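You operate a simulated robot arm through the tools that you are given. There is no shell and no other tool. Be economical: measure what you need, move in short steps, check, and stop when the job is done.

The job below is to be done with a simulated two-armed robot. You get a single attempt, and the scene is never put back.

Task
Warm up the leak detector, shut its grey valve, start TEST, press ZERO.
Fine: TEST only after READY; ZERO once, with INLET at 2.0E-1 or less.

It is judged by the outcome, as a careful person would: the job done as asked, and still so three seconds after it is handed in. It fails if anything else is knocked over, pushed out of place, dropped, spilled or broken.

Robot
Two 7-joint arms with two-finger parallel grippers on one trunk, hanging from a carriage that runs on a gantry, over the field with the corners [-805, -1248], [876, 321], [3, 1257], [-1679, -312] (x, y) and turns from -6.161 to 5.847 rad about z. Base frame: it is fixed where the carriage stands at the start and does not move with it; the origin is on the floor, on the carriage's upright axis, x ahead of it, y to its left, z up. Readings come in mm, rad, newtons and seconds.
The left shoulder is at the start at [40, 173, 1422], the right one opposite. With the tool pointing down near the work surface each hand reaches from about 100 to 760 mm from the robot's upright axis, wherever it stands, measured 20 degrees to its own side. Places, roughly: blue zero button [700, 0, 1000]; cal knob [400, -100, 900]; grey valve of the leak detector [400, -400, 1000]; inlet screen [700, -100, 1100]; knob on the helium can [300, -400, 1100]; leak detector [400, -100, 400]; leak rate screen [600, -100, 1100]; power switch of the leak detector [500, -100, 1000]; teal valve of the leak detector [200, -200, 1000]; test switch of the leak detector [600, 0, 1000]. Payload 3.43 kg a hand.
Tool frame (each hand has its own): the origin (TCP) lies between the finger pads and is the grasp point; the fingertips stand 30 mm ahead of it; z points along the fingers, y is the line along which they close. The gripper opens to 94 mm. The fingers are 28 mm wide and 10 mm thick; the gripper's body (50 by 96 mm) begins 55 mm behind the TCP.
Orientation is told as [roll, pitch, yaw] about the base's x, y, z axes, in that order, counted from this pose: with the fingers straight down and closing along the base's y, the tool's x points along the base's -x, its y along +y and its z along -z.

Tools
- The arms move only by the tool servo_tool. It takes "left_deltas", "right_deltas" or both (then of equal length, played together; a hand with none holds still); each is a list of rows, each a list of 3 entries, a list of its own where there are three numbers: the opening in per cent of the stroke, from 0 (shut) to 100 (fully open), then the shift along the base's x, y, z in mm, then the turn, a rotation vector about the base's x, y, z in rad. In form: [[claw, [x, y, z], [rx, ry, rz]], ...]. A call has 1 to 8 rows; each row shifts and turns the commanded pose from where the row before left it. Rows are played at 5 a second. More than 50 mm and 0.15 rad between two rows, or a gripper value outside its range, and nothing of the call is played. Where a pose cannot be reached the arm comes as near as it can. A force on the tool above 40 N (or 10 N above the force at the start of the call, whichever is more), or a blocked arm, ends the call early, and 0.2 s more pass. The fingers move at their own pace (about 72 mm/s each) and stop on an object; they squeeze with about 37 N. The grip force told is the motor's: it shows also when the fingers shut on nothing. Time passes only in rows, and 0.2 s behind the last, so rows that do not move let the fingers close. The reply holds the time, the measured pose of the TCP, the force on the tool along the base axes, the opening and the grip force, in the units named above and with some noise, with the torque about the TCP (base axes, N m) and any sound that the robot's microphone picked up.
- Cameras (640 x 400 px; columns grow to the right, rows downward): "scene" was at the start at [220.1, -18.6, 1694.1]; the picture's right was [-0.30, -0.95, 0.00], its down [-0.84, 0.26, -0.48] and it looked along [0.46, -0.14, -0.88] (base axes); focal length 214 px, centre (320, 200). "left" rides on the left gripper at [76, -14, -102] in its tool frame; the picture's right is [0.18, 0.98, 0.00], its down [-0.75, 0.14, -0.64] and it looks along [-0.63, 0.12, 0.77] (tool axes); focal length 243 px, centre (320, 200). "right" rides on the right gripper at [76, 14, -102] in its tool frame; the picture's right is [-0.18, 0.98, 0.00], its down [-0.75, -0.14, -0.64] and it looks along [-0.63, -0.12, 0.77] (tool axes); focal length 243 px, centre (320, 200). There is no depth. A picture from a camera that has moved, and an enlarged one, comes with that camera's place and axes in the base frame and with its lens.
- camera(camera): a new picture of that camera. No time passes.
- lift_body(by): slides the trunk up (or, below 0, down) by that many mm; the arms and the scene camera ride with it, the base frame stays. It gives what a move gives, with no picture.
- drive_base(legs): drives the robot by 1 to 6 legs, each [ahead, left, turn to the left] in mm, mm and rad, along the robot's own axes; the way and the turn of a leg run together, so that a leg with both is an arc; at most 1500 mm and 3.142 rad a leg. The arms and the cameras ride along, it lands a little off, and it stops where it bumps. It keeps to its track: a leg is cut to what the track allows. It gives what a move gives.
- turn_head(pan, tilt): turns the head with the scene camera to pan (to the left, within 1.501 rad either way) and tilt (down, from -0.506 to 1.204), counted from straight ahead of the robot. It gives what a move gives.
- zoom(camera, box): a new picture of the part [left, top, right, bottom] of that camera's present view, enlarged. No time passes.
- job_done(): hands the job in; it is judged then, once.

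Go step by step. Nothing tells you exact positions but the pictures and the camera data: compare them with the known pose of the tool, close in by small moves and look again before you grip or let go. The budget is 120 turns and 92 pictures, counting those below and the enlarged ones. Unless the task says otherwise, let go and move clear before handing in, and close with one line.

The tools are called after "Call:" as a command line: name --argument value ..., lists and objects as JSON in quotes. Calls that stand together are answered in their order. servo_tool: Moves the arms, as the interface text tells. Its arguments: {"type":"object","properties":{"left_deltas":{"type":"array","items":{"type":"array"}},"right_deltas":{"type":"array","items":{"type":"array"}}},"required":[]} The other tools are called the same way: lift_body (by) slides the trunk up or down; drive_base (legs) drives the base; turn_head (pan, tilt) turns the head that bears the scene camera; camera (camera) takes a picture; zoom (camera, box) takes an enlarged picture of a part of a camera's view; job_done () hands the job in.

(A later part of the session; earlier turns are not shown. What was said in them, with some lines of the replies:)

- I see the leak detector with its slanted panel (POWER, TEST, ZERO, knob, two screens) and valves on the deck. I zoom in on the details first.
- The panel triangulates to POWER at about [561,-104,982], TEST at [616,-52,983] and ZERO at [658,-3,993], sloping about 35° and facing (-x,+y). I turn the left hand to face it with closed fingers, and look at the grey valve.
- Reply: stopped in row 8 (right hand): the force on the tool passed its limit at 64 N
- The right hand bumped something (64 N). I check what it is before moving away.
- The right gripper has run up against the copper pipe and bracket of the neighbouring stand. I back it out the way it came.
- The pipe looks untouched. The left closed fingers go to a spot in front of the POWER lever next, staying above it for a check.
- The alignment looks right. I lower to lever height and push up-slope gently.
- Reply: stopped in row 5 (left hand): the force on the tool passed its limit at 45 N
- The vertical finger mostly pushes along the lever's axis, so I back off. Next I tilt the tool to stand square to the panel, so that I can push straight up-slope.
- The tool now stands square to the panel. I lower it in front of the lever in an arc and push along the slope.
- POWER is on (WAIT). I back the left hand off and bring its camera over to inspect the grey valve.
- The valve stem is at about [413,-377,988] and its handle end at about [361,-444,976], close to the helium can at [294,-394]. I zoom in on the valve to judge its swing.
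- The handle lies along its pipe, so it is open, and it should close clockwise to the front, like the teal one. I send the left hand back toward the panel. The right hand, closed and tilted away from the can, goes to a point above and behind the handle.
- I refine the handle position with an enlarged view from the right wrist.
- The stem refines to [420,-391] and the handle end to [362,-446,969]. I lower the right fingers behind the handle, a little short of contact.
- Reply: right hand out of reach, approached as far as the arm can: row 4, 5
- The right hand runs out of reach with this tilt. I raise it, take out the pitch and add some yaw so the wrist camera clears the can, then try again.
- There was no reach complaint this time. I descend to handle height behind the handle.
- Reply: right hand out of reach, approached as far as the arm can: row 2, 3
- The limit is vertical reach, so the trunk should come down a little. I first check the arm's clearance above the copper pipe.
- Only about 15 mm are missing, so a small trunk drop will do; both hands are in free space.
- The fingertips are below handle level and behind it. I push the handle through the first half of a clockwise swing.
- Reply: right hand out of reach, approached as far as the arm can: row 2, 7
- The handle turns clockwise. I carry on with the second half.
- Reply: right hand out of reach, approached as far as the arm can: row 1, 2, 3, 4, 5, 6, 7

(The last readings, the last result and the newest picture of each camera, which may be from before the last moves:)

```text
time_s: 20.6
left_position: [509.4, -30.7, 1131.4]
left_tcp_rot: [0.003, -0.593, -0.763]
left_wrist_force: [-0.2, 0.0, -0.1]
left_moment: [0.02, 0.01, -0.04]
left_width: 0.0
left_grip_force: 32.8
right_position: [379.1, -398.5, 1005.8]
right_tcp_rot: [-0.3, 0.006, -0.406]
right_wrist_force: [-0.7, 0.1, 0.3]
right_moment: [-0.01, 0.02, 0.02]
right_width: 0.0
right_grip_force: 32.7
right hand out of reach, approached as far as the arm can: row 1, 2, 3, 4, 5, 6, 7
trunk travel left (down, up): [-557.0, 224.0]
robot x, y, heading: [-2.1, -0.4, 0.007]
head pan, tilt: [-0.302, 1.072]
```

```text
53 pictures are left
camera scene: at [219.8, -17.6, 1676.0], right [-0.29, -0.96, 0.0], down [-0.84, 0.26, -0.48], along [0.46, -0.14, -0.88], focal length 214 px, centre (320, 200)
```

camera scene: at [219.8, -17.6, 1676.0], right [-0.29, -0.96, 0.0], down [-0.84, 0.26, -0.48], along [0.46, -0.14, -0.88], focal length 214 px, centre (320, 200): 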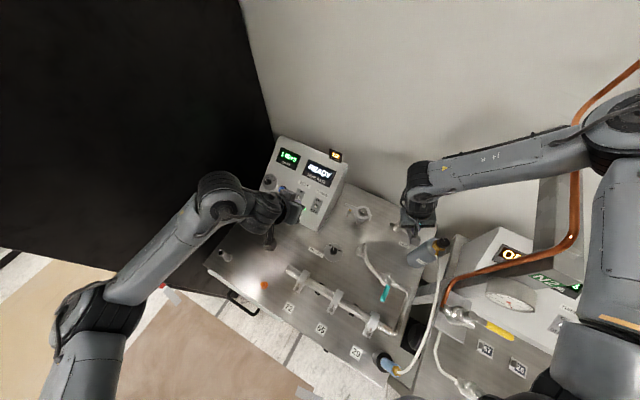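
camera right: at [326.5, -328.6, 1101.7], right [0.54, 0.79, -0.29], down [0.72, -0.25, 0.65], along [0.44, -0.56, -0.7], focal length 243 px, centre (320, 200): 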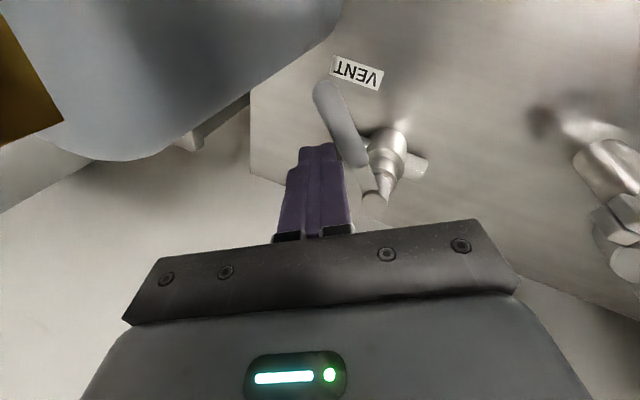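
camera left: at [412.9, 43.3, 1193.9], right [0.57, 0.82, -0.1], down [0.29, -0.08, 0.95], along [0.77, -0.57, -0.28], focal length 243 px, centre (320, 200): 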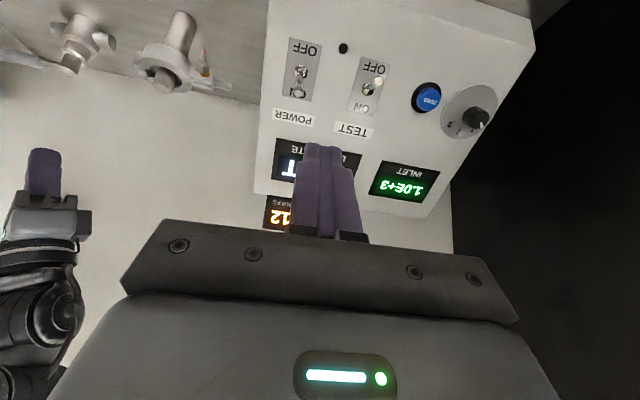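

READY is showing. The right arm is near a wrist limit, so I lift it off the handle, stand the tool upright with more yaw (camera away from the can), and then finish the swing.

Call:
servo_tool --right_deltas '[[0, [1, -10, 20], [0, 0, 0]], [0, [1, -2, 20], [0, 0, 0]], [0, [0, 0, 0], [0.068, -0.031, -0.098]], [0, [0, 0, 0], [0.068, -0.031, -0.098]], [0, [0, 0, 0], [0.068, -0.031, -0.098]], [0, [0, 0, 0], [0.068, -0.031, -0.098]], [0, [0, 0, 0], [0, 0, 0]]]'

Call:
camera --camera "right"

Call:
zoom --camera "scene" --box '[335, 180, 475, 270]'

```text
time_s: 22.4
left_position: [515.9, -16.8, 1131.8]
left_tcp_rot: [0.007, -0.594, -0.754]
left_wrist_force: [0.5, -1.0, -0.2]
left_moment: [-0.01, 0.02, 0.0]
left_width: 0.0
left_grip_force: 32.7
right_position: [425.1, -381.5, 1078.4]
right_tcp_rot: [0.054, -0.003, -0.704]
right_wrist_force: [0.5, 0.2, -0.1]
right_moment: [-0.02, -0.01, 0.01]
right_width: 0.3
right_grip_force: 33.1
right hand out of reach, approached as far as the arm can: row 6
trunk travel left (down, up): [-557.0, 224.0]
robot x, y, heading: [2.0, 7.7, 0.019]
head pan, tilt: [-0.302, 1.072]
stopped in row 7 (right hand): the arm was blocked; the commanded pose is now the measured one
```

```text
52 pictures are left
camera right: at [373.9, -326.6, 1182.0], right [0.77, 0.63, 0.05], down [0.46, -0.62, 0.64], along [0.43, -0.47, -0.77], focal length 243 px, centre (320, 200)
```

right: 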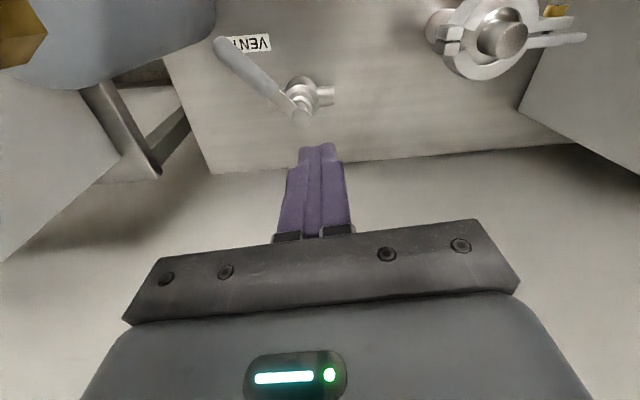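

```text
4.44 times, centred on (405, 225) of scene
camera zoom: at [223.2, -8.9, 1675.1], right [-0.28, -0.96, 0.0], down [-0.84, 0.25, -0.48], along [0.46, -0.13, -0.88], focal length 953 px, centre (-58, 89)
```

zoom: 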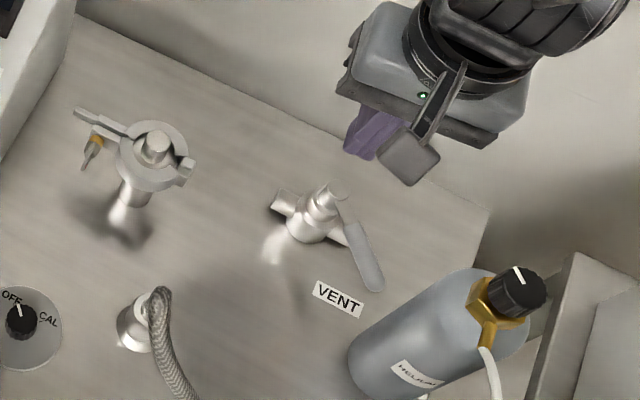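

The right arm was blocked by something and the robot shifted a little. I look where the arm touches.

Call:
camera --camera "scene"

Call:
camera --camera "left"

```text
50 pictures are left
camera scene: at [223.2, -8.9, 1675.1], right [-0.28, -0.96, 0.0], down [-0.84, 0.25, -0.48], along [0.46, -0.13, -0.88], focal length 214 px, centre (320, 200)
```

scene: 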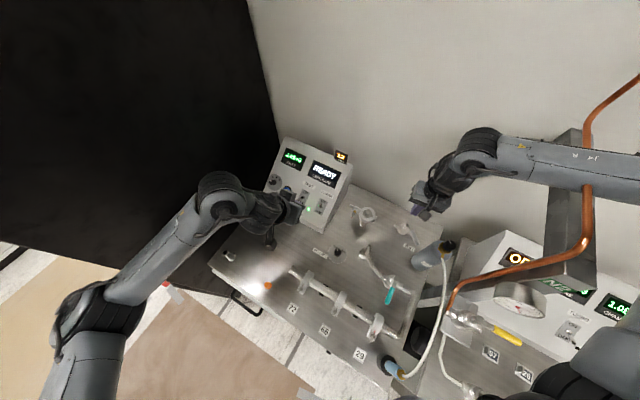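

```text
49 pictures are left
camera left: at [417.5, 55.3, 1175.6], right [0.56, 0.82, -0.1], down [0.29, -0.08, 0.95], along [0.78, -0.56, -0.28], focal length 243 px, centre (320, 200)
```

left: 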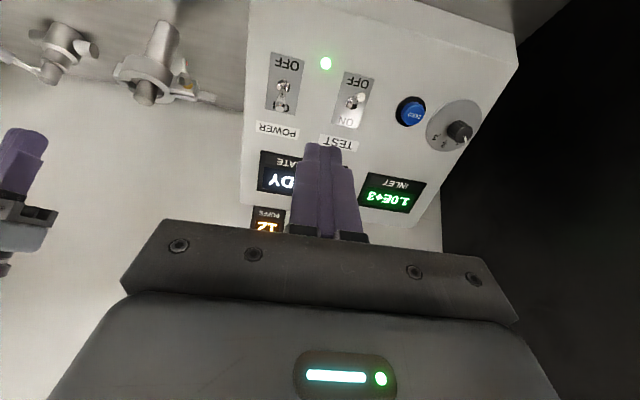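

The right forearm has come to rest against the bracket and pipe column below it. I raise the trunk to free it.

Call:
lift_body --by 90

Call:
camera --camera "scene"

```text
time_s: 23.7
left_position: [510.1, -21.6, 1220.8]
left_tcp_rot: [0.003, -0.592, -0.752]
left_wrist_force: [-0.2, 0.6, -0.6]
left_moment: [0.0, -0.03, 0.03]
left_width: 0.1
left_grip_force: 33.2
right_position: [409.9, -394.4, 1159.8]
right_tcp_rot: [0.034, 0.014, -0.725]
right_wrist_force: [-0.3, -0.1, 0.7]
right_moment: [-0.06, 0.01, 0.01]
right_width: 0.1
right_grip_force: 32.9
trunk travel left (down, up): [-647.0, 134.0]
robot x, y, heading: [1.0, 4.0, 0.01]
head pan, tilt: [-0.302, 1.072]
```

```text
48 pictures are left
camera scene: at [220.1, -12.4, 1765.9], right [-0.28, -0.96, 0.0], down [-0.84, 0.25, -0.48], along [0.46, -0.14, -0.88], focal length 214 px, centre (320, 200)
```

scene: 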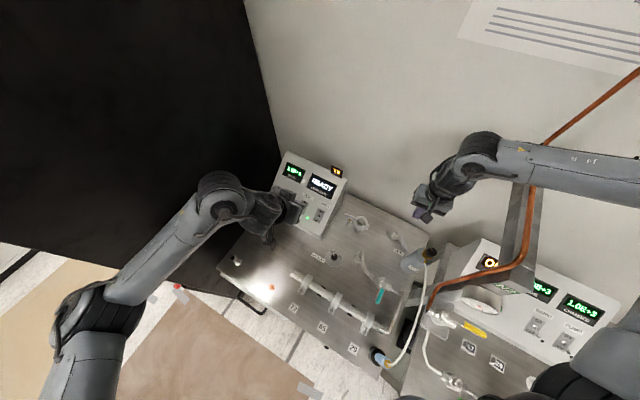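

The pipe is intact. The right arm works awkwardly from this heading, so I bring both hands up and to the left, then turn the robot to face the machine squarely.

Call:
servo_tool --left_deltas '[[0, [-11, 29, 10], [0, 0, 0]], [0, [-11, 29, 10], [0, 0, 0]], [0, [-11, 29, 10], [0, 0, 0]], [0, [-11, 29, 10], [0, 0, 0]], [0, [-11, 29, 10], [0, 0, 0]], [0, [-11, 29, 10], [0, 0, 0]], [0, [-11, 29, 10], [0, 0, 0]], [0, [-11, 29, 10], [0, 0, 0]]]' --right_deltas '[[0, [0, 15, 40], [0, 0, 0.05]], [0, [0, 30, 35], [0, 0, 0.09]], [0, [8, 43, 10], [0, 0, 0.1]], [0, [9, 46, 8], [0, 0, 0.1]], [0, [9, 46, 5], [0, 0, 0.1]], [0, [9, 46, 0], [0, 0, 0.1]], [0, [9, 46, 0], [0, 0, 0.1]], [0, [9, 46, 0], [0, 0, 0.08]]]'

Call:
camera --camera "scene"

```text
time_s: 25.5
left_position: [422.0, 210.0, 1302.4]
left_tcp_rot: [0.002, -0.593, -0.753]
left_wrist_force: [1.0, -0.3, 0.5]
left_moment: [0.04, -0.02, 0.0]
left_width: 0.0
left_grip_force: 32.7
right_position: [448.0, -138.5, 1273.2]
right_tcp_rot: [0.039, 0.013, -0.002]
right_wrist_force: [-0.2, -0.1, 0.2]
right_moment: [0.0, -0.03, -0.01]
right_width: 0.0
right_grip_force: 32.8
right hand out of reach, approached as far as the arm can: row 2, 3, 4, 7, 8
trunk travel left (down, up): [-647.0, 134.0]
robot x, y, heading: [0.0, 0.6, 0.014]
head pan, tilt: [-0.302, 1.072]
```

```text
47 pictures are left
camera scene: at [220.1, -12.2, 1766.0], right [-0.28, -0.96, 0.0], down [-0.84, 0.25, -0.48], along [0.46, -0.14, -0.88], focal length 214 px, centre (320, 200)
```

scene: 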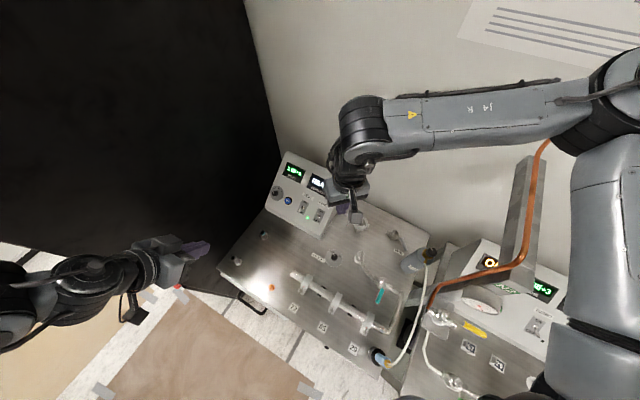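

I raise the trunk fully for clearance, then turn in two steps.

Call:
lift_body --by 130

Call:
drive_base --legs '[[0, 0, -0.3]]'

Call:
camera --camera "scene"

```text
time_s: 27.1
left_position: [423.0, 210.1, 1431.9]
left_tcp_rot: [0.001, -0.591, -0.752]
left_wrist_force: [0.2, 0.7, 0.3]
left_moment: [0.01, -0.02, -0.02]
left_width: 0.0
left_grip_force: 33.1
right_position: [448.5, -140.2, 1404.0]
right_tcp_rot: [0.036, 0.014, -0.005]
right_wrist_force: [-0.5, 0.1, 0.3]
right_moment: [0.0, 0.0, -0.03]
right_width: 0.0
right_grip_force: 32.8
trunk travel left (down, up): [-777.0, 4.0]
robot x, y, heading: [0.6, 6.0, 0.013]
head pan, tilt: [-0.302, 1.072]
```

```text
time_s: 28.4
left_position: [465.6, 75.3, 1432.5]
left_tcp_rot: [0.003, -0.591, -1.054]
left_wrist_force: [-0.4, 0.0, -0.2]
left_moment: [-0.01, -0.01, 0.02]
left_width: 0.0
left_grip_force: 32.8
right_position: [385.1, -265.5, 1402.8]
right_tcp_rot: [0.036, 0.013, -0.306]
right_wrist_force: [0.0, -0.2, 0.4]
right_moment: [0.02, 0.0, 0.02]
right_width: 0.0
right_grip_force: 33.0
trunk travel left (down, up): [-777.0, 4.0]
robot x, y, heading: [0.9, 3.8, -0.288]
head pan, tilt: [-0.302, 1.072]
```

```text
46 pictures are left
camera scene: at [205.3, -77.6, 1896.1], right [-0.56, -0.83, 0.0], down [-0.73, 0.49, -0.48], along [0.4, -0.27, -0.88], focal length 214 px, centre (320, 200)
```

scene: 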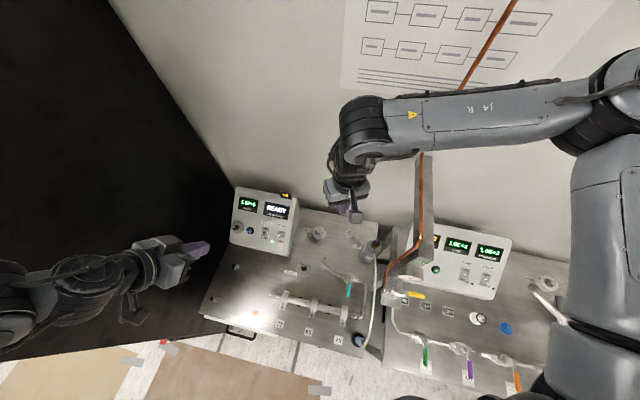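

There is plenty of clearance. I finish the turn so the robot faces the machine.

Call:
drive_base --legs '[[0, 0, -0.46]]'

Call:
camera --camera "scene"

```text
time_s: 30.2
left_position: [447.6, -140.6, 1433.0]
left_tcp_rot: [0.002, -0.592, -1.518]
left_wrist_force: [-0.8, 0.9, 0.6]
left_moment: [-0.01, -0.01, -0.04]
left_width: 0.2
left_grip_force: 32.4
right_position: [224.4, -411.2, 1402.4]
right_tcp_rot: [0.037, 0.014, -0.769]
right_wrist_force: [0.2, 0.1, -0.6]
right_moment: [-0.01, -0.04, 0.0]
right_width: 0.0
right_grip_force: 32.6
trunk travel left (down, up): [-777.0, 4.0]
robot x, y, heading: [-1.3, 2.4, -0.75]
head pan, tilt: [-0.302, 1.072]
```

```text
45 pictures are left
camera scene: at [146.8, -161.8, 1896.1], right [-0.87, -0.49, 0.0], down [-0.43, 0.76, -0.48], along [0.24, -0.42, -0.88], focal length 214 px, centre (320, 200)
```

scene: 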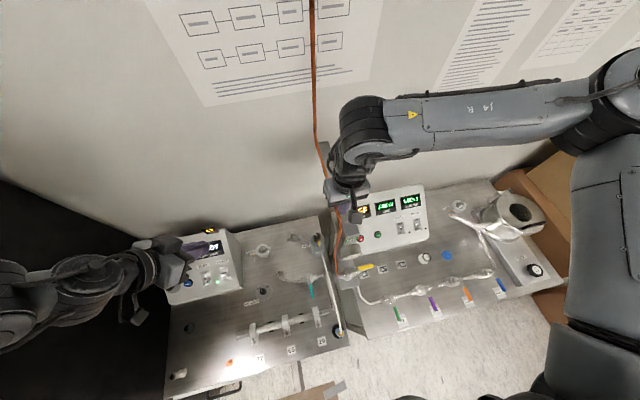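

The robot now faces the machine and the right forearm is clear of the bracket. The left arm can reach the valve from the free side, so I park the right hand out of the way and bring the left hand over the valve.

Call:
servo_tool --left_deltas '[[0, [-8, -32, -28], [0.024, 0, -0.029]], [0, [-8, -32, -28], [0.024, 0, -0.029]], [0, [-8, -32, -28], [0.024, 0, -0.029]], [0, [-8, -32, -28], [0.024, 0, -0.029]], [0, [-8, -32, -28], [0.024, 0, -0.029]], [0, [-8, -32, -28], [0.024, 0, -0.029]], [0, [-8, -32, -28], [0.024, 0, -0.029]], [0, [-8, -32, -28], [0.024, 0, -0.029]]]' --right_deltas '[[0, [-37, -10, 0], [0, 0, 0]], [0, [-37, -10, 0], [0, 0, 0]], [0, [-37, -10, 0], [0, 0, 0]], [0, [0, 0, 0], [0, 0, 0]], [0, [0, 0, 0], [0, 0, 0]], [0, [0, 0, 0], [0, 0, 0]], [0, [0, 0, 0], [0, 0, 0]], [0, [0, 0, 0], [0, 0, 0]]]'

Call:
turn_head --pan 0.05 --tilt 1.1

Call:
camera --camera "scene"

Call:
camera --camera "left"

```text
time_s: 32.0
left_position: [383.6, -398.3, 1206.2]
left_tcp_rot: [-0.01, -0.4, -1.748]
left_wrist_force: [1.2, 0.2, 0.5]
left_moment: [0.04, 0.03, -0.02]
left_width: 0.0
left_grip_force: 32.6
right_position: [114.3, -439.3, 1402.8]
right_tcp_rot: [0.036, 0.014, -0.77]
right_wrist_force: [0.0, 0.5, -0.8]
right_moment: [-0.01, -0.03, 0.03]
right_width: 0.2
right_grip_force: 32.7
trunk travel left (down, up): [-777.0, 4.0]
robot x, y, heading: [-0.3, 3.9, -0.752]
head pan, tilt: [-0.302, 1.072]
```

```text
time_s: 32.8
left_position: [383.2, -397.3, 1207.7]
left_tcp_rot: [-0.011, -0.402, -1.744]
left_wrist_force: [-0.3, 0.9, 0.4]
left_moment: [-0.02, -0.01, 0.0]
left_width: 0.0
left_grip_force: 33.3
right_position: [114.0, -439.6, 1402.5]
right_tcp_rot: [0.038, 0.014, -0.77]
right_wrist_force: [0.4, -0.1, 0.9]
right_moment: [0.01, 0.03, -0.02]
right_width: 0.0
right_grip_force: 33.3
trunk travel left (down, up): [-777.0, 4.0]
robot x, y, heading: [-0.4, 5.1, -0.751]
head pan, tilt: [0.051, 1.1]
```

```text
44 pictures are left
camera scene: at [162.8, -146.1, 1894.2], right [-0.65, -0.76, 0.0], down [-0.68, 0.58, -0.45], along [0.35, -0.29, -0.89], focal length 214 px, centre (320, 200)
```

scene: 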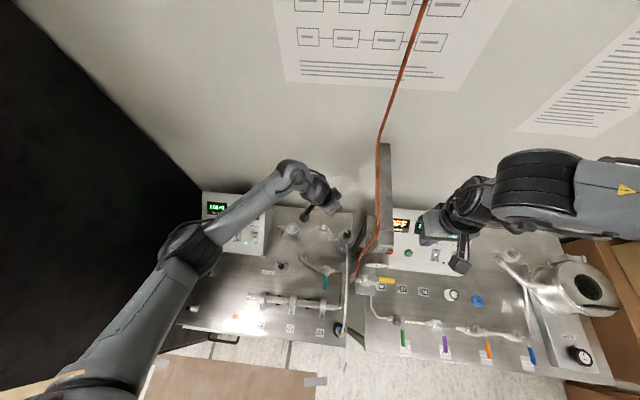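

```text
43 pictures are left
camera left: at [390.2, -286.8, 1273.7], right [1.0, -0.01, -0.08], down [0.07, -0.46, 0.88], along [-0.04, -0.89, -0.46], focal length 243 px, centre (320, 200)
```

left: 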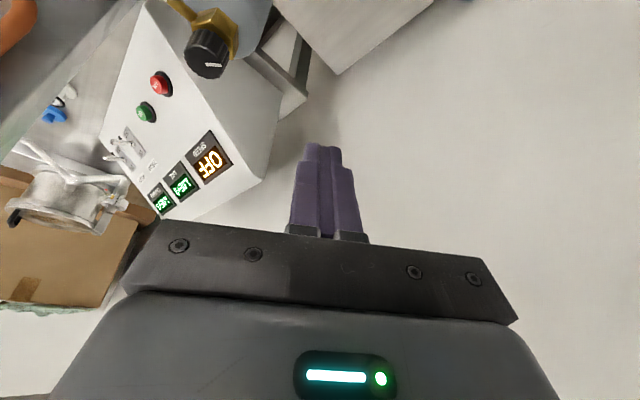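

The left hand is over the valve. I check with a zoom, then lower beside the can.

Call:
zoom --camera "scene" --box '[290, 170, 370, 260]'

```text
4.44 times, centred on (330, 215) of scene
camera zoom: at [162.8, -146.1, 1894.2], right [-0.65, -0.76, 0.0], down [-0.68, 0.58, -0.45], along [0.35, -0.29, -0.89], focal length 953 px, centre (276, 133)
```

zoom: 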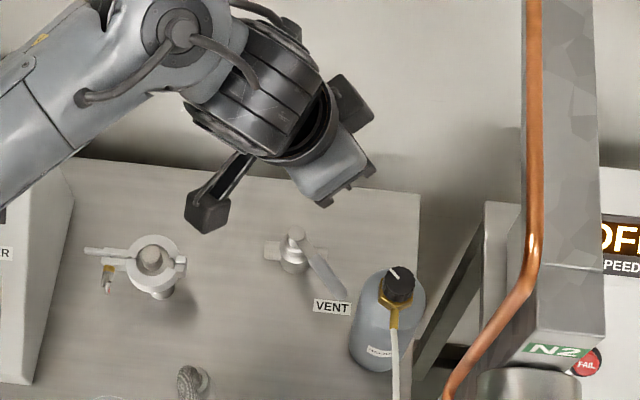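

The view is clear, with the handle halfway. I lower the left fingers behind it.

Call:
servo_tool --left_deltas '[[0, [-2, -8, -40], [0, 0, 0]], [0, [-2, -8, -40], [0, 0, 0]], [0, [-2, -8, -40], [0, 0, 0]], [0, [0, -2, -40], [0, 0, 0]], [0, [0, 0, -25], [0, 0, 0]], [0, [0, 0, 0], [0, 0, 0]]]'

Call:
zoom --camera "scene" --box '[290, 170, 370, 260]'

Call:
camera --camera "left"

```text
time_s: 34.2
left_position: [375.8, -423.1, 1022.6]
left_tcp_rot: [-0.011, -0.401, -1.746]
left_wrist_force: [0.6, -0.2, 0.1]
left_moment: [0.02, 0.01, 0.02]
left_width: 0.0
left_grip_force: 32.9
right_position: [113.8, -439.2, 1401.9]
right_tcp_rot: [0.037, 0.014, -0.77]
right_wrist_force: [-0.8, 0.0, -0.3]
right_moment: [0.03, -0.01, -0.03]
right_width: 0.1
right_grip_force: 33.2
trunk travel left (down, up): [-777.0, 4.0]
robot x, y, heading: [0.9, 3.7, -0.75]
head pan, tilt: [0.051, 1.1]
```

```text
4.44 times, centred on (330, 215) of scene
camera zoom: at [162.9, -146.0, 1894.2], right [-0.65, -0.76, 0.0], down [-0.68, 0.57, -0.45], along [0.35, -0.29, -0.89], focal length 953 px, centre (276, 133)
```

zoom: 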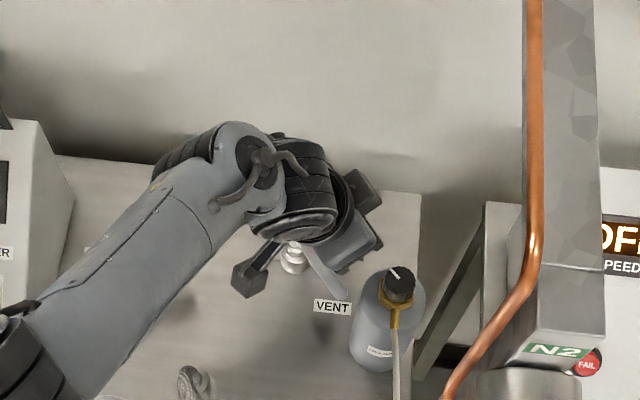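

```text
40 pictures are left
camera left: at [383.0, -312.4, 1089.3], right [1.0, -0.01, -0.08], down [0.07, -0.46, 0.88], along [-0.05, -0.89, -0.46], focal length 243 px, centre (320, 200)
```

left: 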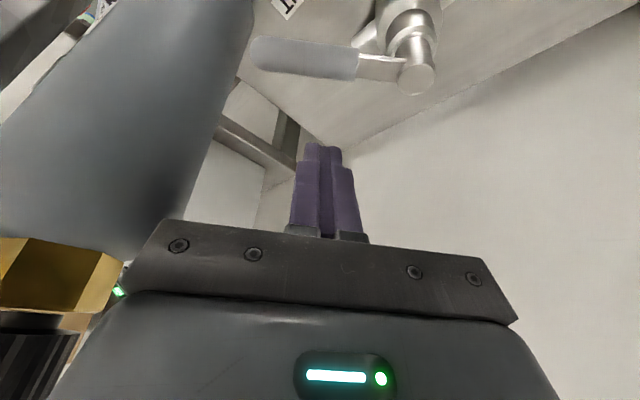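

The can is close on the left, so I shift 10 mm toward the stem before lowering the last bit, then start the push.

Call:
servo_tool --left_deltas '[[0, [10, 1, 0], [0, 0, 0]], [0, [0, 0, -20], [0, 0, 0]], [0, [0, 0, -18], [0, 0, 0]], [0, [0, 6, 0], [0, 0, 0]], [0, [-1, 6, 0], [0, 0, 0]], [0, [-3, 6, 0], [0, 0, 0]], [0, [-3, 6, 0], [0, 0, 0]]]'

Call:
zoom --camera "scene" --box '[290, 170, 370, 260]'

Call:
camera --camera "left"

```text
time_s: 35.8
left_position: [388.1, -405.1, 1008.7]
left_tcp_rot: [-0.003, -0.41, -1.742]
left_wrist_force: [-0.2, -0.1, 0.8]
left_moment: [-0.01, -0.05, 0.03]
left_width: 0.1
left_grip_force: 32.7
left hand out of reach, approached as far as the arm can: row 2, 3, 7
right_position: [112.7, -439.0, 1402.6]
right_tcp_rot: [0.036, 0.014, -0.769]
right_wrist_force: [0.9, 0.1, 0.1]
right_moment: [0.01, -0.05, 0.0]
right_width: 0.3
right_grip_force: 33.1
trunk travel left (down, up): [-777.0, 4.0]
robot x, y, heading: [0.4, 5.0, -0.75]
head pan, tilt: [0.051, 1.1]
```

```text
4.44 times, centred on (330, 215) of scene
camera zoom: at [162.8, -145.9, 1894.2], right [-0.65, -0.76, 0.0], down [-0.68, 0.58, -0.45], along [0.35, -0.29, -0.89], focal length 953 px, centre (276, 133)
```

zoom: 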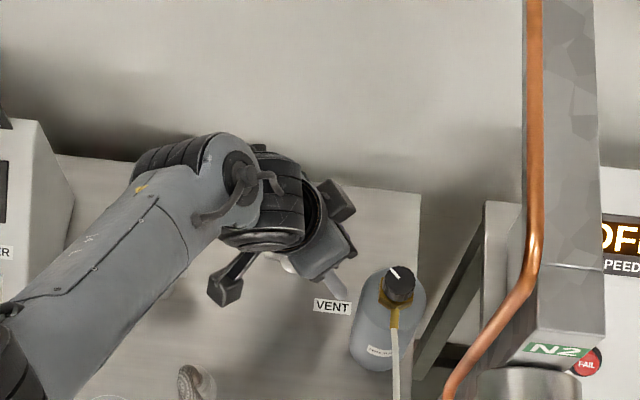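

```text
38 pictures are left
camera left: at [394.5, -293.4, 1073.5], right [1.0, 0.0, -0.08], down [0.07, -0.45, 0.89], along [-0.04, -0.89, -0.45], focal length 243 px, centre (320, 200)
```

left: 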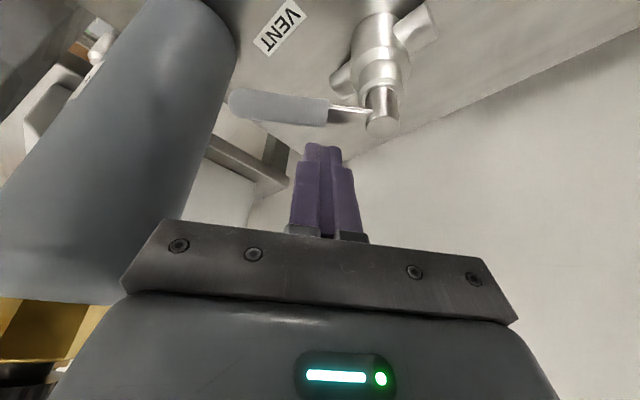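

Left reach is limited because the trunk is fully up. I back off upwards, then lower the trunk by the same amount.

Call:
servo_tool --left_deltas '[[0, [0, -14, 10], [0, 0, 0]], [0, [0, -4, 40], [0, 0, 0]], [0, [0, 0, 40], [0, 0, 0]], [0, [0, 0, 30], [0, 0, 0]], [0, [0, 0, 0], [0, 0, 0]]]'

Call:
lift_body --by -110

Call:
camera --camera "scene"

Call:
camera --camera "left"

```text
time_s: 37.0
left_position: [379.8, -415.5, 1125.2]
left_tcp_rot: [-0.011, -0.399, -1.746]
left_wrist_force: [0.4, 0.0, -0.2]
left_moment: [0.01, 0.0, 0.01]
left_width: 0.2
left_grip_force: 32.9
right_position: [114.3, -439.6, 1403.0]
right_tcp_rot: [0.038, 0.013, -0.769]
right_wrist_force: [0.0, -0.6, 1.1]
right_moment: [-0.01, -0.02, -0.02]
right_width: 0.1
right_grip_force: 32.8
trunk travel left (down, up): [-777.0, 4.0]
robot x, y, heading: [-1.3, 6.0, -0.754]
head pan, tilt: [0.051, 1.1]
```

```text
time_s: 38.4
left_position: [380.1, -415.6, 1015.0]
left_tcp_rot: [-0.011, -0.402, -1.745]
left_wrist_force: [-0.3, 0.3, 0.5]
left_moment: [0.0, -0.02, 0.0]
left_width: 0.0
left_grip_force: 33.6
right_position: [113.1, -439.9, 1293.1]
right_tcp_rot: [0.037, 0.013, -0.77]
right_wrist_force: [0.0, 1.0, 0.6]
right_moment: [0.04, 0.0, 0.0]
right_width: 0.0
right_grip_force: 32.8
trunk travel left (down, up): [-667.0, 114.0]
robot x, y, heading: [-3.7, 2.2, -0.756]
head pan, tilt: [0.051, 1.1]
```

```text
37 pictures are left
camera scene: at [162.9, -146.1, 1784.3], right [-0.65, -0.76, 0.0], down [-0.68, 0.57, -0.45], along [0.35, -0.29, -0.89], focal length 214 px, centre (320, 200)
```

scene: 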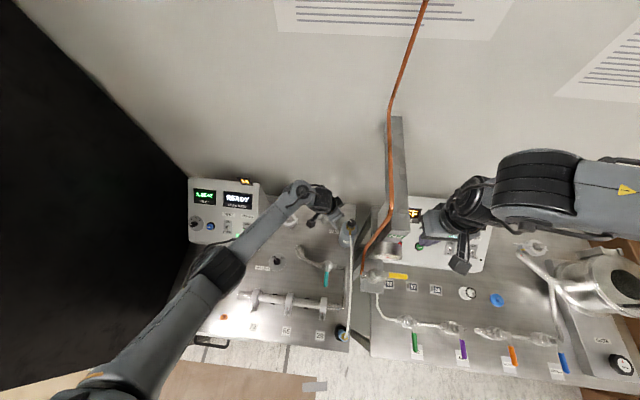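

```text
36 pictures are left
camera left: at [387.2, -305.3, 1081.8], right [1.0, -0.01, -0.08], down [0.07, -0.46, 0.88], along [-0.04, -0.89, -0.46], focal length 243 px, centre (320, 200)
```

left: 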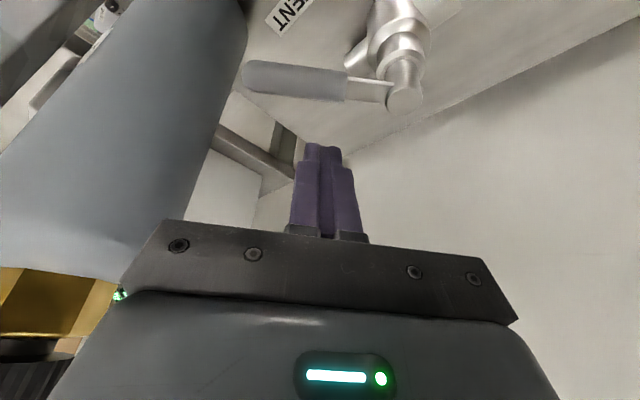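

There is room now. I shift toward the stem, lower, and push.

Call:
servo_tool --left_deltas '[[0, [7, -7, 0], [0, 0, 0]], [0, [0, 0, -16], [0, 0, 0]], [0, [0, 0, -15], [0, 0, 0]], [0, [0, 7, 0], [0, 0, 0]], [0, [-2, 8, 0], [0, 0, 0]], [0, [-3, 7, 0], [0, 0, 0]], [0, [-3, 6, 0], [0, 0, 0]]]'

Call:
camera --camera "left"

```text
time_s: 40.0
left_position: [380.8, -396.1, 984.2]
left_tcp_rot: [-0.011, -0.403, -1.744]
left_wrist_force: [0.7, -1.6, 2.3]
left_moment: [0.04, -0.01, -0.02]
left_width: 0.1
left_grip_force: 33.0
right_position: [113.0, -439.8, 1291.8]
right_tcp_rot: [0.039, 0.014, -0.769]
right_wrist_force: [-0.3, 0.2, 0.8]
right_moment: [0.0, 0.02, 0.02]
right_width: 0.2
right_grip_force: 32.9
trunk travel left (down, up): [-667.0, 114.0]
robot x, y, heading: [-1.4, 3.6, -0.75]
head pan, tilt: [0.051, 1.1]
```

```text
35 pictures are left
camera left: at [387.1, -285.0, 1051.5], right [1.0, -0.01, -0.08], down [0.07, -0.46, 0.88], along [-0.04, -0.89, -0.46], focal length 243 px, centre (320, 200)
```

left: 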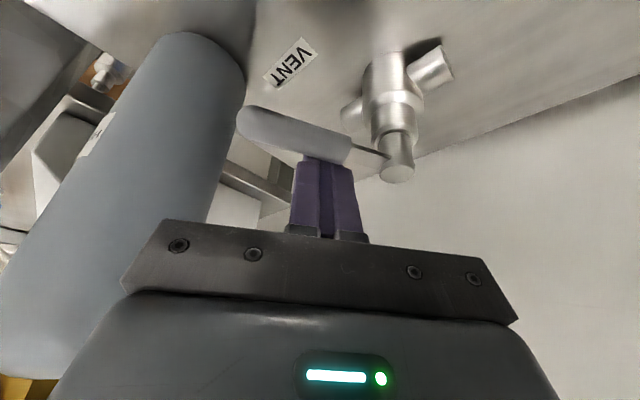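

Contact is good and the handle is turning. I continue to the closed stop.

Call:
servo_tool --left_deltas '[[0, [-2, 6, 0], [0, 0, 0]], [0, [-1, 6, 0], [0, 0, 0]], [0, [0, 5, 0], [0, 0, 0]], [0, [1, 5, 0], [0, 0, 0]], [0, [2, 4, 0], [0, 0, 0]], [0, [3, 3, 0], [0, 0, 0]], [0, [3, 3, 0], [0, 0, 0]]]'

Call:
camera --camera "left"

Call:
zoom --camera "scene" --box '[280, 170, 370, 260]'

```text
time_s: 41.6
left_position: [377.6, -372.4, 987.6]
left_tcp_rot: [-0.018, -0.413, -1.75]
left_wrist_force: [-17.9, -34.9, -4.1]
left_moment: [-0.44, 0.24, -0.26]
left_width: 0.0
left_grip_force: 33.1
right_position: [109.8, -443.0, 1293.8]
right_tcp_rot: [0.032, 0.012, -0.769]
right_wrist_force: [-1.1, 0.0, 0.0]
right_moment: [0.01, -0.02, -0.02]
right_width: 0.1
right_grip_force: 33.2
trunk travel left (down, up): [-667.0, 114.0]
robot x, y, heading: [-2.2, 4.5, -0.755]
head pan, tilt: [0.051, 1.1]
```

```text
34 pictures are left
camera left: at [385.6, -261.3, 1051.8], right [1.0, -0.02, -0.09], down [0.07, -0.45, 0.89], along [-0.05, -0.89, -0.45], focal length 243 px, centre (320, 200)
```

left: 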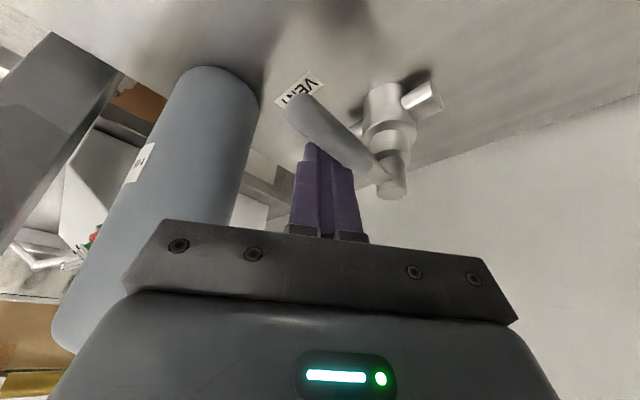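

```text
4.44 times, centred on (325, 215) of scene
camera zoom: at [161.2, -148.8, 1784.5], right [-0.65, -0.76, 0.01], down [-0.68, 0.57, -0.46], along [0.34, -0.3, -0.89], focal length 953 px, centre (298, 133)
```

zoom: 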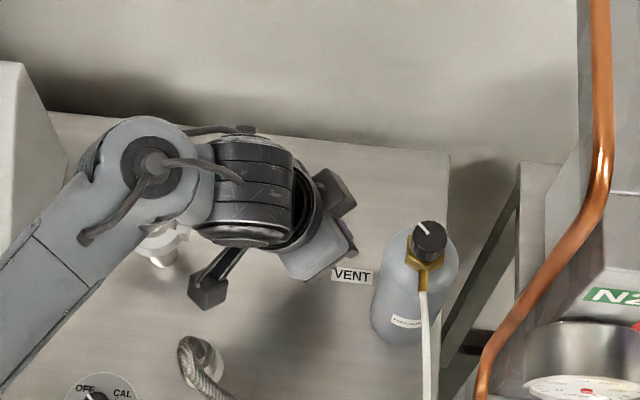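

The resistance rose to about 39 N, probably the stop. I release, lift away, and look at the handle.

Call:
servo_tool --left_deltas '[[0, [-1, -6, 0], [0, 0, 0]], [0, [0, -4, 10], [0, 0, 0]], [0, [0, 0, 40], [0, 0, 0]], [0, [5, 5, 45], [0, 0, 0]], [0, [20, 30, 25], [0, 0, 0]], [0, [20, 40, 10], [0, 0, 0.05]], [0, [20, 40, 0], [0, 0, 0.1]], [0, [20, 40, 0], [0, 0, 0.1]]]'

Call:
zoom --camera "scene" --box '[270, 170, 370, 260]'

Call:
camera --camera "left"

```text
time_s: 43.4
left_position: [468.0, -218.0, 1113.3]
left_tcp_rot: [-0.012, -0.401, -1.493]
left_wrist_force: [0.5, -0.2, 0.1]
left_moment: [0.01, 0.02, -0.01]
left_width: 0.0
left_grip_force: 32.9
right_position: [113.8, -440.2, 1292.8]
right_tcp_rot: [0.037, 0.016, -0.771]
right_wrist_force: [-0.4, -0.6, -0.2]
right_moment: [-0.04, 0.0, 0.01]
right_width: 0.0
right_grip_force: 33.3
trunk travel left (down, up): [-667.0, 114.0]
robot x, y, heading: [-1.4, 1.7, -0.753]
head pan, tilt: [0.051, 1.1]
```

```text
4.44 times, centred on (320, 215) of scene
camera zoom: at [162.9, -145.8, 1784.2], right [-0.65, -0.76, 0.0], down [-0.68, 0.58, -0.45], along [0.35, -0.29, -0.89], focal length 953 px, centre (320, 133)
```

zoom: 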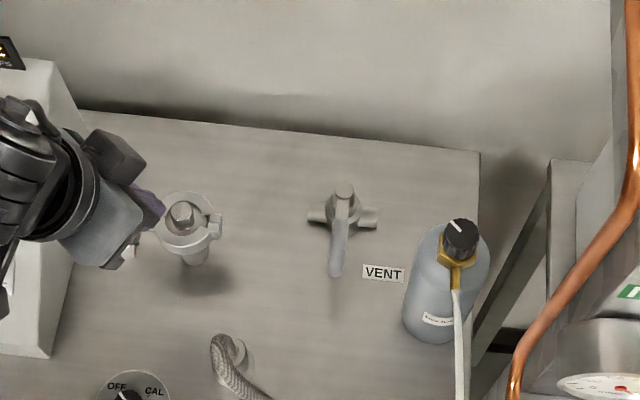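

```text
31 pictures are left
camera left: at [448.0, -108.7, 1179.9], right [0.97, 0.24, -0.08], down [0.18, -0.43, 0.88], along [0.18, -0.87, -0.46], focal length 243 px, centre (320, 200)
```

left: 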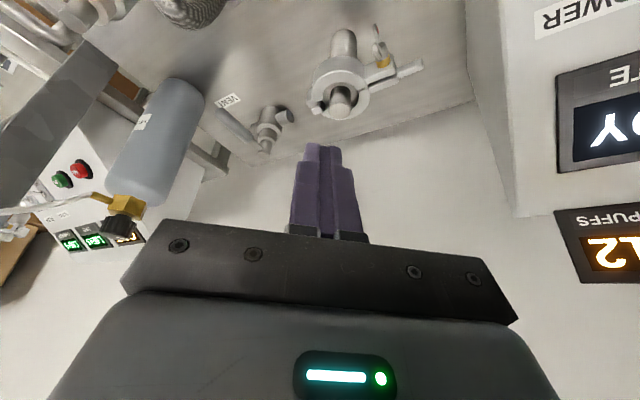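

The grey valve is shut (handle square to its pipe). READY is lit, so I bring the left hand back to the panel, in front of TEST.

Call:
servo_tool --left_deltas '[[0, [6, 40, 15], [0, 0, 0.121]], [0, [8, 40, 10], [0, 0, 0.121]], [0, [10, 40, 5], [0, 0, 0.121]], [0, [12, 40, 5], [0, 0, 0.121]], [0, [14, 40, 0], [0, 0, 0.121]], [0, [16, 20, 0], [0, 0, 0.121]], [0, [10, 0, -10], [-0.066, -0.068, 0]], [0, [10, 0, -10], [-0.066, -0.068, 0]]]'

Call:
camera --camera "left"

Call:
camera --camera "scene"

```text
time_s: 45.2
left_position: [555.5, 2.7, 1129.0]
left_tcp_rot: [-0.011, -0.591, -0.77]
left_wrist_force: [0.3, 0.5, 0.7]
left_moment: [0.0, -0.01, 0.01]
left_width: 0.0
left_grip_force: 33.0
right_position: [112.2, -439.0, 1293.2]
right_tcp_rot: [0.035, 0.013, -0.77]
right_wrist_force: [0.4, -0.6, -0.2]
right_moment: [0.04, -0.02, 0.0]
right_width: 0.1
right_grip_force: 33.0
trunk travel left (down, up): [-667.0, 114.0]
robot x, y, heading: [2.2, 1.5, -0.748]
head pan, tilt: [0.051, 1.1]
```

```text
30 pictures are left
camera left: at [460.3, 77.5, 1173.5], right [0.58, 0.81, -0.11], down [0.3, -0.08, 0.95], along [0.76, -0.58, -0.29], focal length 243 px, centre (320, 200)
```

left: 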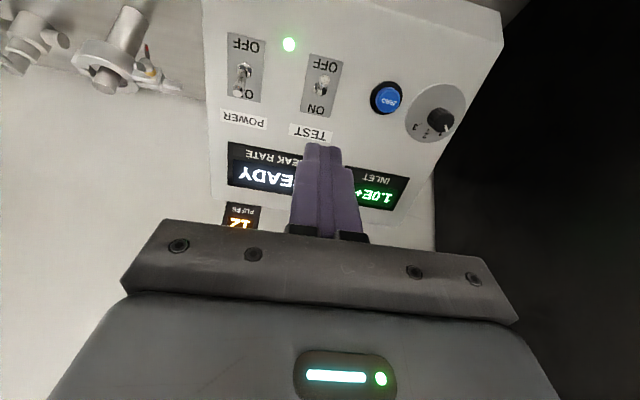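

```text
29 pictures are left
camera scene: at [162.8, -146.0, 1784.2], right [-0.65, -0.76, 0.0], down [-0.68, 0.58, -0.45], along [0.35, -0.29, -0.89], focal length 214 px, centre (320, 200)
```

scene: 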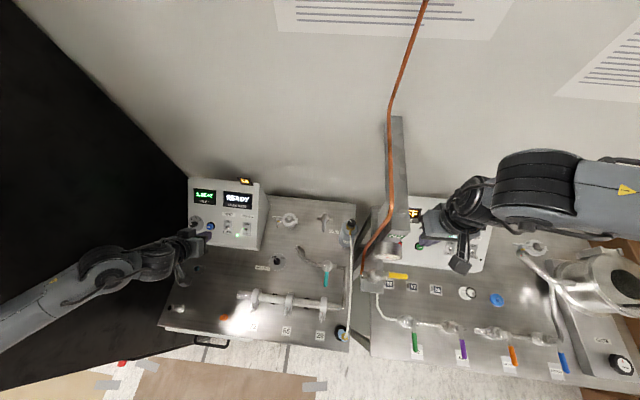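

I lower into place before the TEST lever and push it up-slope, with the same move as for POWER.

Call:
servo_tool --left_deltas '[[0, [3, -1, -35], [0, 0, 0]], [0, [3, 0, -34], [0, 0, 0]], [0, [2, -1, -30], [0, 0, 0]], [0, [3, -2, -20], [0, 0, 0]], [0, [10, -11, -9], [0, 0, 0]]]'

Call:
camera --camera "left"

Call:
zoom --camera "scene" --box '[170, 160, 280, 260]'

```text
time_s: 46.4
left_position: [576.5, -13.2, 1002.1]
left_tcp_rot: [-0.013, -0.591, -0.769]
left_wrist_force: [-0.5, 0.1, -0.9]
left_moment: [0.01, 0.03, 0.02]
left_width: 0.0
left_grip_force: 33.0
right_position: [114.3, -439.8, 1293.1]
right_tcp_rot: [0.037, 0.014, -0.769]
right_wrist_force: [-0.3, -0.8, 0.6]
right_moment: [0.04, -0.02, -0.04]
right_width: 0.3
right_grip_force: 32.9
trunk travel left (down, up): [-667.0, 114.0]
robot x, y, heading: [1.2, -1.7, -0.752]
head pan, tilt: [0.051, 1.1]
```

```text
28 pictures are left
camera left: at [481.4, 61.1, 1045.9], right [0.58, 0.81, -0.11], down [0.3, -0.08, 0.95], along [0.76, -0.58, -0.29], focal length 243 px, centre (320, 200)
```

left: 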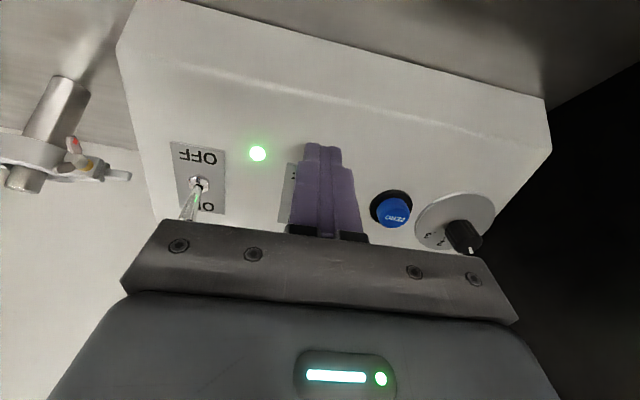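

```text
4.00 times, centred on (225, 210) of scene
camera zoom: at [162.9, -146.1, 1784.3], right [-0.65, -0.76, 0.0], down [-0.68, 0.57, -0.45], along [0.35, -0.29, -0.89], focal length 858 px, centre (700, 160)
```

zoom: 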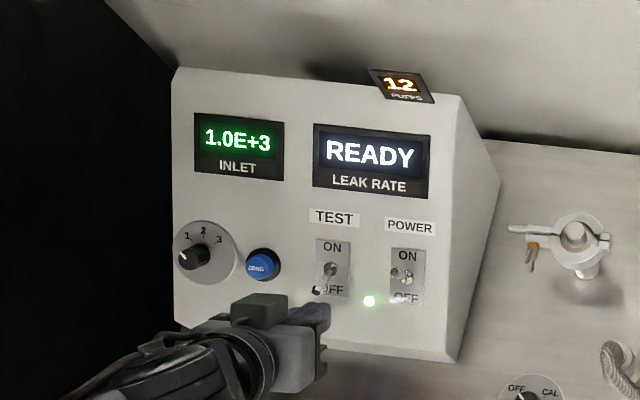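

The fingers are just below the TEST lever. I push up-slope.

Call:
servo_tool --left_deltas '[[0, [4, -4, 4], [0, 0, 0]], [0, [4, -4, 4], [0, 0, 0]], [0, [4, -4, 4], [0, 0, 0]], [0, [4, -4, 4], [0, 0, 0]]]'

Call:
zoom --camera "scene" --box '[170, 160, 280, 260]'

```text
time_s: 47.4
left_position: [591.3, -29.4, 1017.6]
left_tcp_rot: [-0.013, -0.589, -0.771]
left_wrist_force: [-0.1, -0.5, 1.0]
left_moment: [-0.04, -0.04, -0.01]
left_width: 0.1
left_grip_force: 33.3
right_position: [114.5, -438.8, 1292.3]
right_tcp_rot: [0.036, 0.015, -0.77]
right_wrist_force: [0.0, -0.2, -0.1]
right_moment: [-0.02, -0.03, 0.03]
right_width: 0.0
right_grip_force: 32.8
trunk travel left (down, up): [-667.0, 114.0]
robot x, y, heading: [-0.9, 1.3, -0.752]
head pan, tilt: [0.051, 1.1]
```

```text
4.00 times, centred on (225, 210) of scene
camera zoom: at [162.9, -146.1, 1784.2], right [-0.65, -0.76, 0.0], down [-0.68, 0.58, -0.45], along [0.35, -0.29, -0.89], focal length 858 px, centre (700, 160)
```

zoom: 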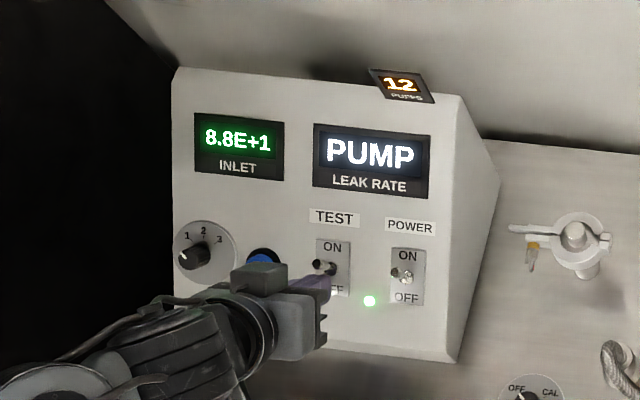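

TEST is on and pumping. I back off and hover over ZERO at about [658,-3,993].

Call:
servo_tool --left_deltas '[[0, [-8, 8, -8], [0, 0, 0]], [0, [-16, 16, 33], [0, 0, 0]], [0, [0, 0, 20], [0, 0, 0]], [0, [32, 14, 0], [0, 0, 0]], [0, [32, 14, -13], [0, 0, 0]], [0, [0, 0, 0], [0, 0, 0]]]'

Call:
camera --camera "left"

Call:
zoom --camera "scene" --box '[170, 160, 280, 260]'

```text
time_s: 48.8
left_position: [631.0, 22.8, 1050.3]
left_tcp_rot: [-0.014, -0.59, -0.77]
left_wrist_force: [-0.4, 1.1, 0.6]
left_moment: [-0.01, -0.01, 0.02]
left_width: 0.1
left_grip_force: 32.7
right_position: [113.7, -439.5, 1292.7]
right_tcp_rot: [0.036, 0.015, -0.77]
right_wrist_force: [-1.3, -0.1, -0.7]
right_moment: [-0.02, -0.02, 0.03]
right_width: 0.0
right_grip_force: 33.8
trunk travel left (down, up): [-667.0, 114.0]
robot x, y, heading: [2.2, 1.4, -0.752]
head pan, tilt: [0.051, 1.1]
```

```text
25 pictures are left
camera left: at [535.5, 97.2, 1094.4], right [0.58, 0.81, -0.11], down [0.3, -0.08, 0.95], along [0.76, -0.58, -0.29], focal length 243 px, centre (320, 200)
```

left: 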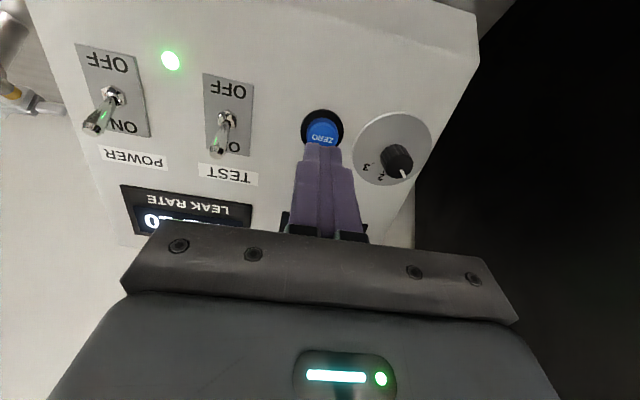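

```text
4.00 times, centred on (225, 210) of scene
camera zoom: at [162.8, -146.0, 1784.2], right [-0.65, -0.76, 0.0], down [-0.68, 0.58, -0.45], along [0.35, -0.29, -0.89], focal length 858 px, centre (700, 160)
```

zoom: 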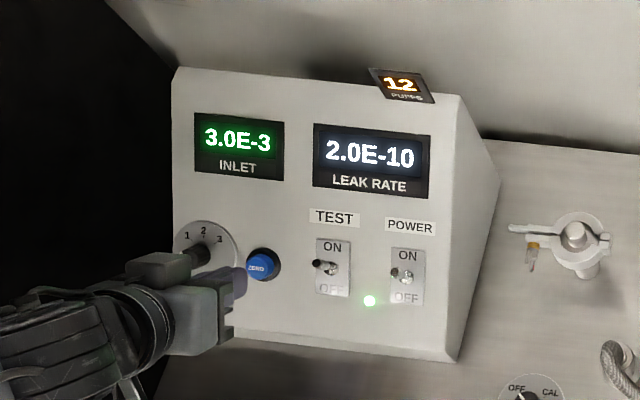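

INLET reads 3.0E-3, and the fingers line up with ZERO. I advance along the panel normal and press once.

Call:
servo_tool --left_deltas '[[0, [7.2, -6.5, -14.1], [0, 0, 0]], [0, [7.2, -6.5, -14.1], [0, 0, 0]], [0, [1.2, -1.2, -2.5], [0, 0, 0]], [0, [1.2, -1.2, -2.5], [0, 0, 0]], [0, [1.2, -1.2, -2.5], [0, 0, 0]]]'

Call:
zoom --camera "scene" --box '[170, 160, 280, 260]'

```text
time_s: 50.0
left_position: [648.5, 6.3, 1014.9]
left_tcp_rot: [-0.014, -0.595, -0.772]
left_wrist_force: [-14.9, 4.3, 22.8]
left_moment: [-0.37, 0.0, -0.17]
left_width: 0.0
left_grip_force: 33.0
right_position: [113.3, -438.0, 1293.5]
right_tcp_rot: [0.036, 0.013, -0.77]
right_wrist_force: [0.0, 0.0, -1.0]
right_moment: [0.02, -0.03, -0.01]
right_width: 0.0
right_grip_force: 33.2
trunk travel left (down, up): [-667.0, 114.0]
robot x, y, heading: [-2.2, 5.5, -0.751]
head pan, tilt: [0.051, 1.1]
heard: click
```

```text
4.00 times, centred on (225, 210) of scene
camera zoom: at [162.5, -145.6, 1784.5], right [-0.65, -0.76, 0.0], down [-0.68, 0.58, -0.45], along [0.35, -0.29, -0.89], focal length 858 px, centre (700, 160)
```

zoom: 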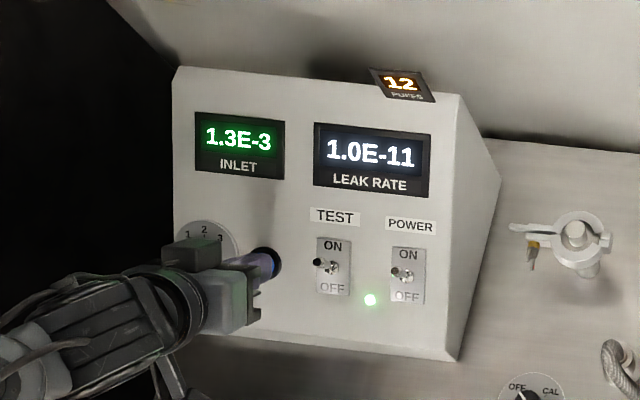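

There was a click and the leak rate dropped to 1.0E-11, so it zeroed. I retract along the same line and do a final check.

Call:
servo_tool --left_deltas '[[0, [-7, 7, 14], [0, 0, 0]], [0, [-10, 10, 20], [0, 0, 0]], [0, [-15, 15, 30], [0, 0, 0]], [0, [-25, 25, 30], [0, 0, 0]], [0, [-25, 25, 30], [0, 0, 0]], [0, [0, 0, 0], [0, 0, 0]]]'

Call:
camera --camera "scene"

Call:
zoom --camera "scene" --box '[170, 160, 280, 260]'

Call:
zoom --camera "scene" --box '[270, 170, 370, 260]'

```text
time_s: 51.4
left_position: [568.3, 87.6, 1138.0]
left_tcp_rot: [-0.012, -0.591, -0.77]
left_wrist_force: [0.2, -0.4, 0.3]
left_moment: [-0.01, -0.03, -0.01]
left_width: 0.0
left_grip_force: 33.1
right_position: [113.3, -439.1, 1292.8]
right_tcp_rot: [0.038, 0.015, -0.769]
right_wrist_force: [0.7, 0.3, 0.3]
right_moment: [0.03, 0.02, 0.01]
right_width: 0.0
right_grip_force: 33.2
trunk travel left (down, up): [-667.0, 114.0]
robot x, y, heading: [0.2, 1.5, -0.752]
head pan, tilt: [0.051, 1.1]
```

```text
22 pictures are left
camera scene: at [162.9, -146.0, 1784.2], right [-0.65, -0.76, 0.0], down [-0.68, 0.58, -0.45], along [0.35, -0.29, -0.89], focal length 214 px, centre (320, 200)
```

scene: 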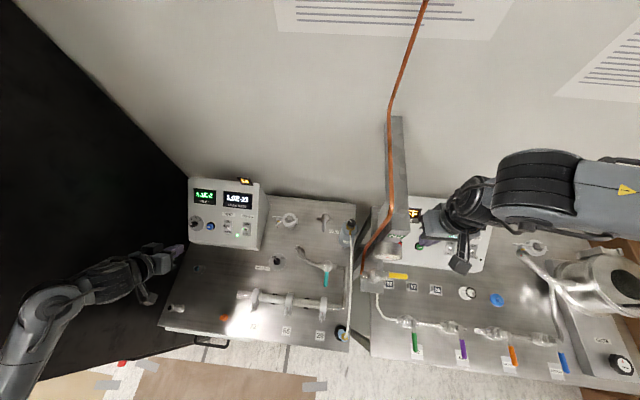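

```text
4.00 times, centred on (225, 210) of scene
camera zoom: at [162.9, -146.0, 1784.2], right [-0.65, -0.76, 0.0], down [-0.68, 0.58, -0.45], along [0.35, -0.29, -0.89], focal length 858 px, centre (700, 160)
```

zoom: 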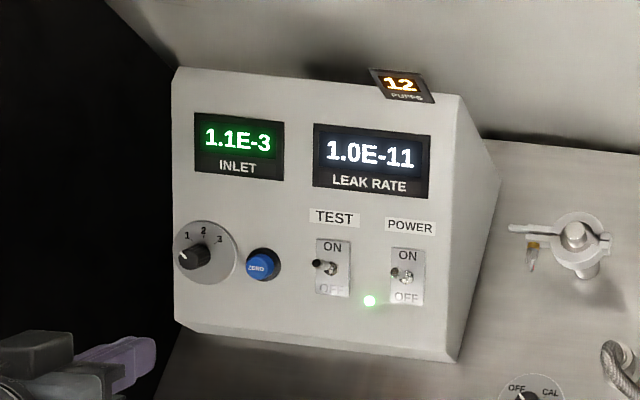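

```text
4.44 times, centred on (320, 215) of scene
camera zoom: at [162.9, -146.0, 1784.2], right [-0.65, -0.76, 0.0], down [-0.68, 0.58, -0.45], along [0.35, -0.29, -0.89], focal length 953 px, centre (320, 133)
```

zoom: 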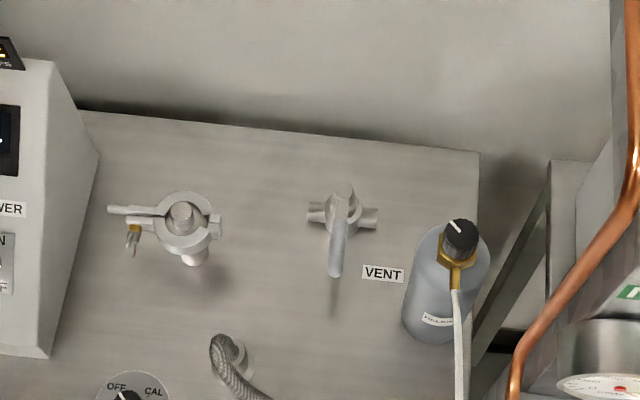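

Everything is as asked: power on, grey valve shut, TEST on, zeroed once, and both hands are clear. I hand it in.

Call:
job_done

```text
The job is handed in.
```

The leak detector is warmed up, its grey valve is shut, TEST was started after READY, and ZERO was pressed once with INLET at about 1E-3; on the way the right arm bumped the neighbouring stand's copper pipe and bracket twice (64 N the first time), and the pictures show no damage or shift.
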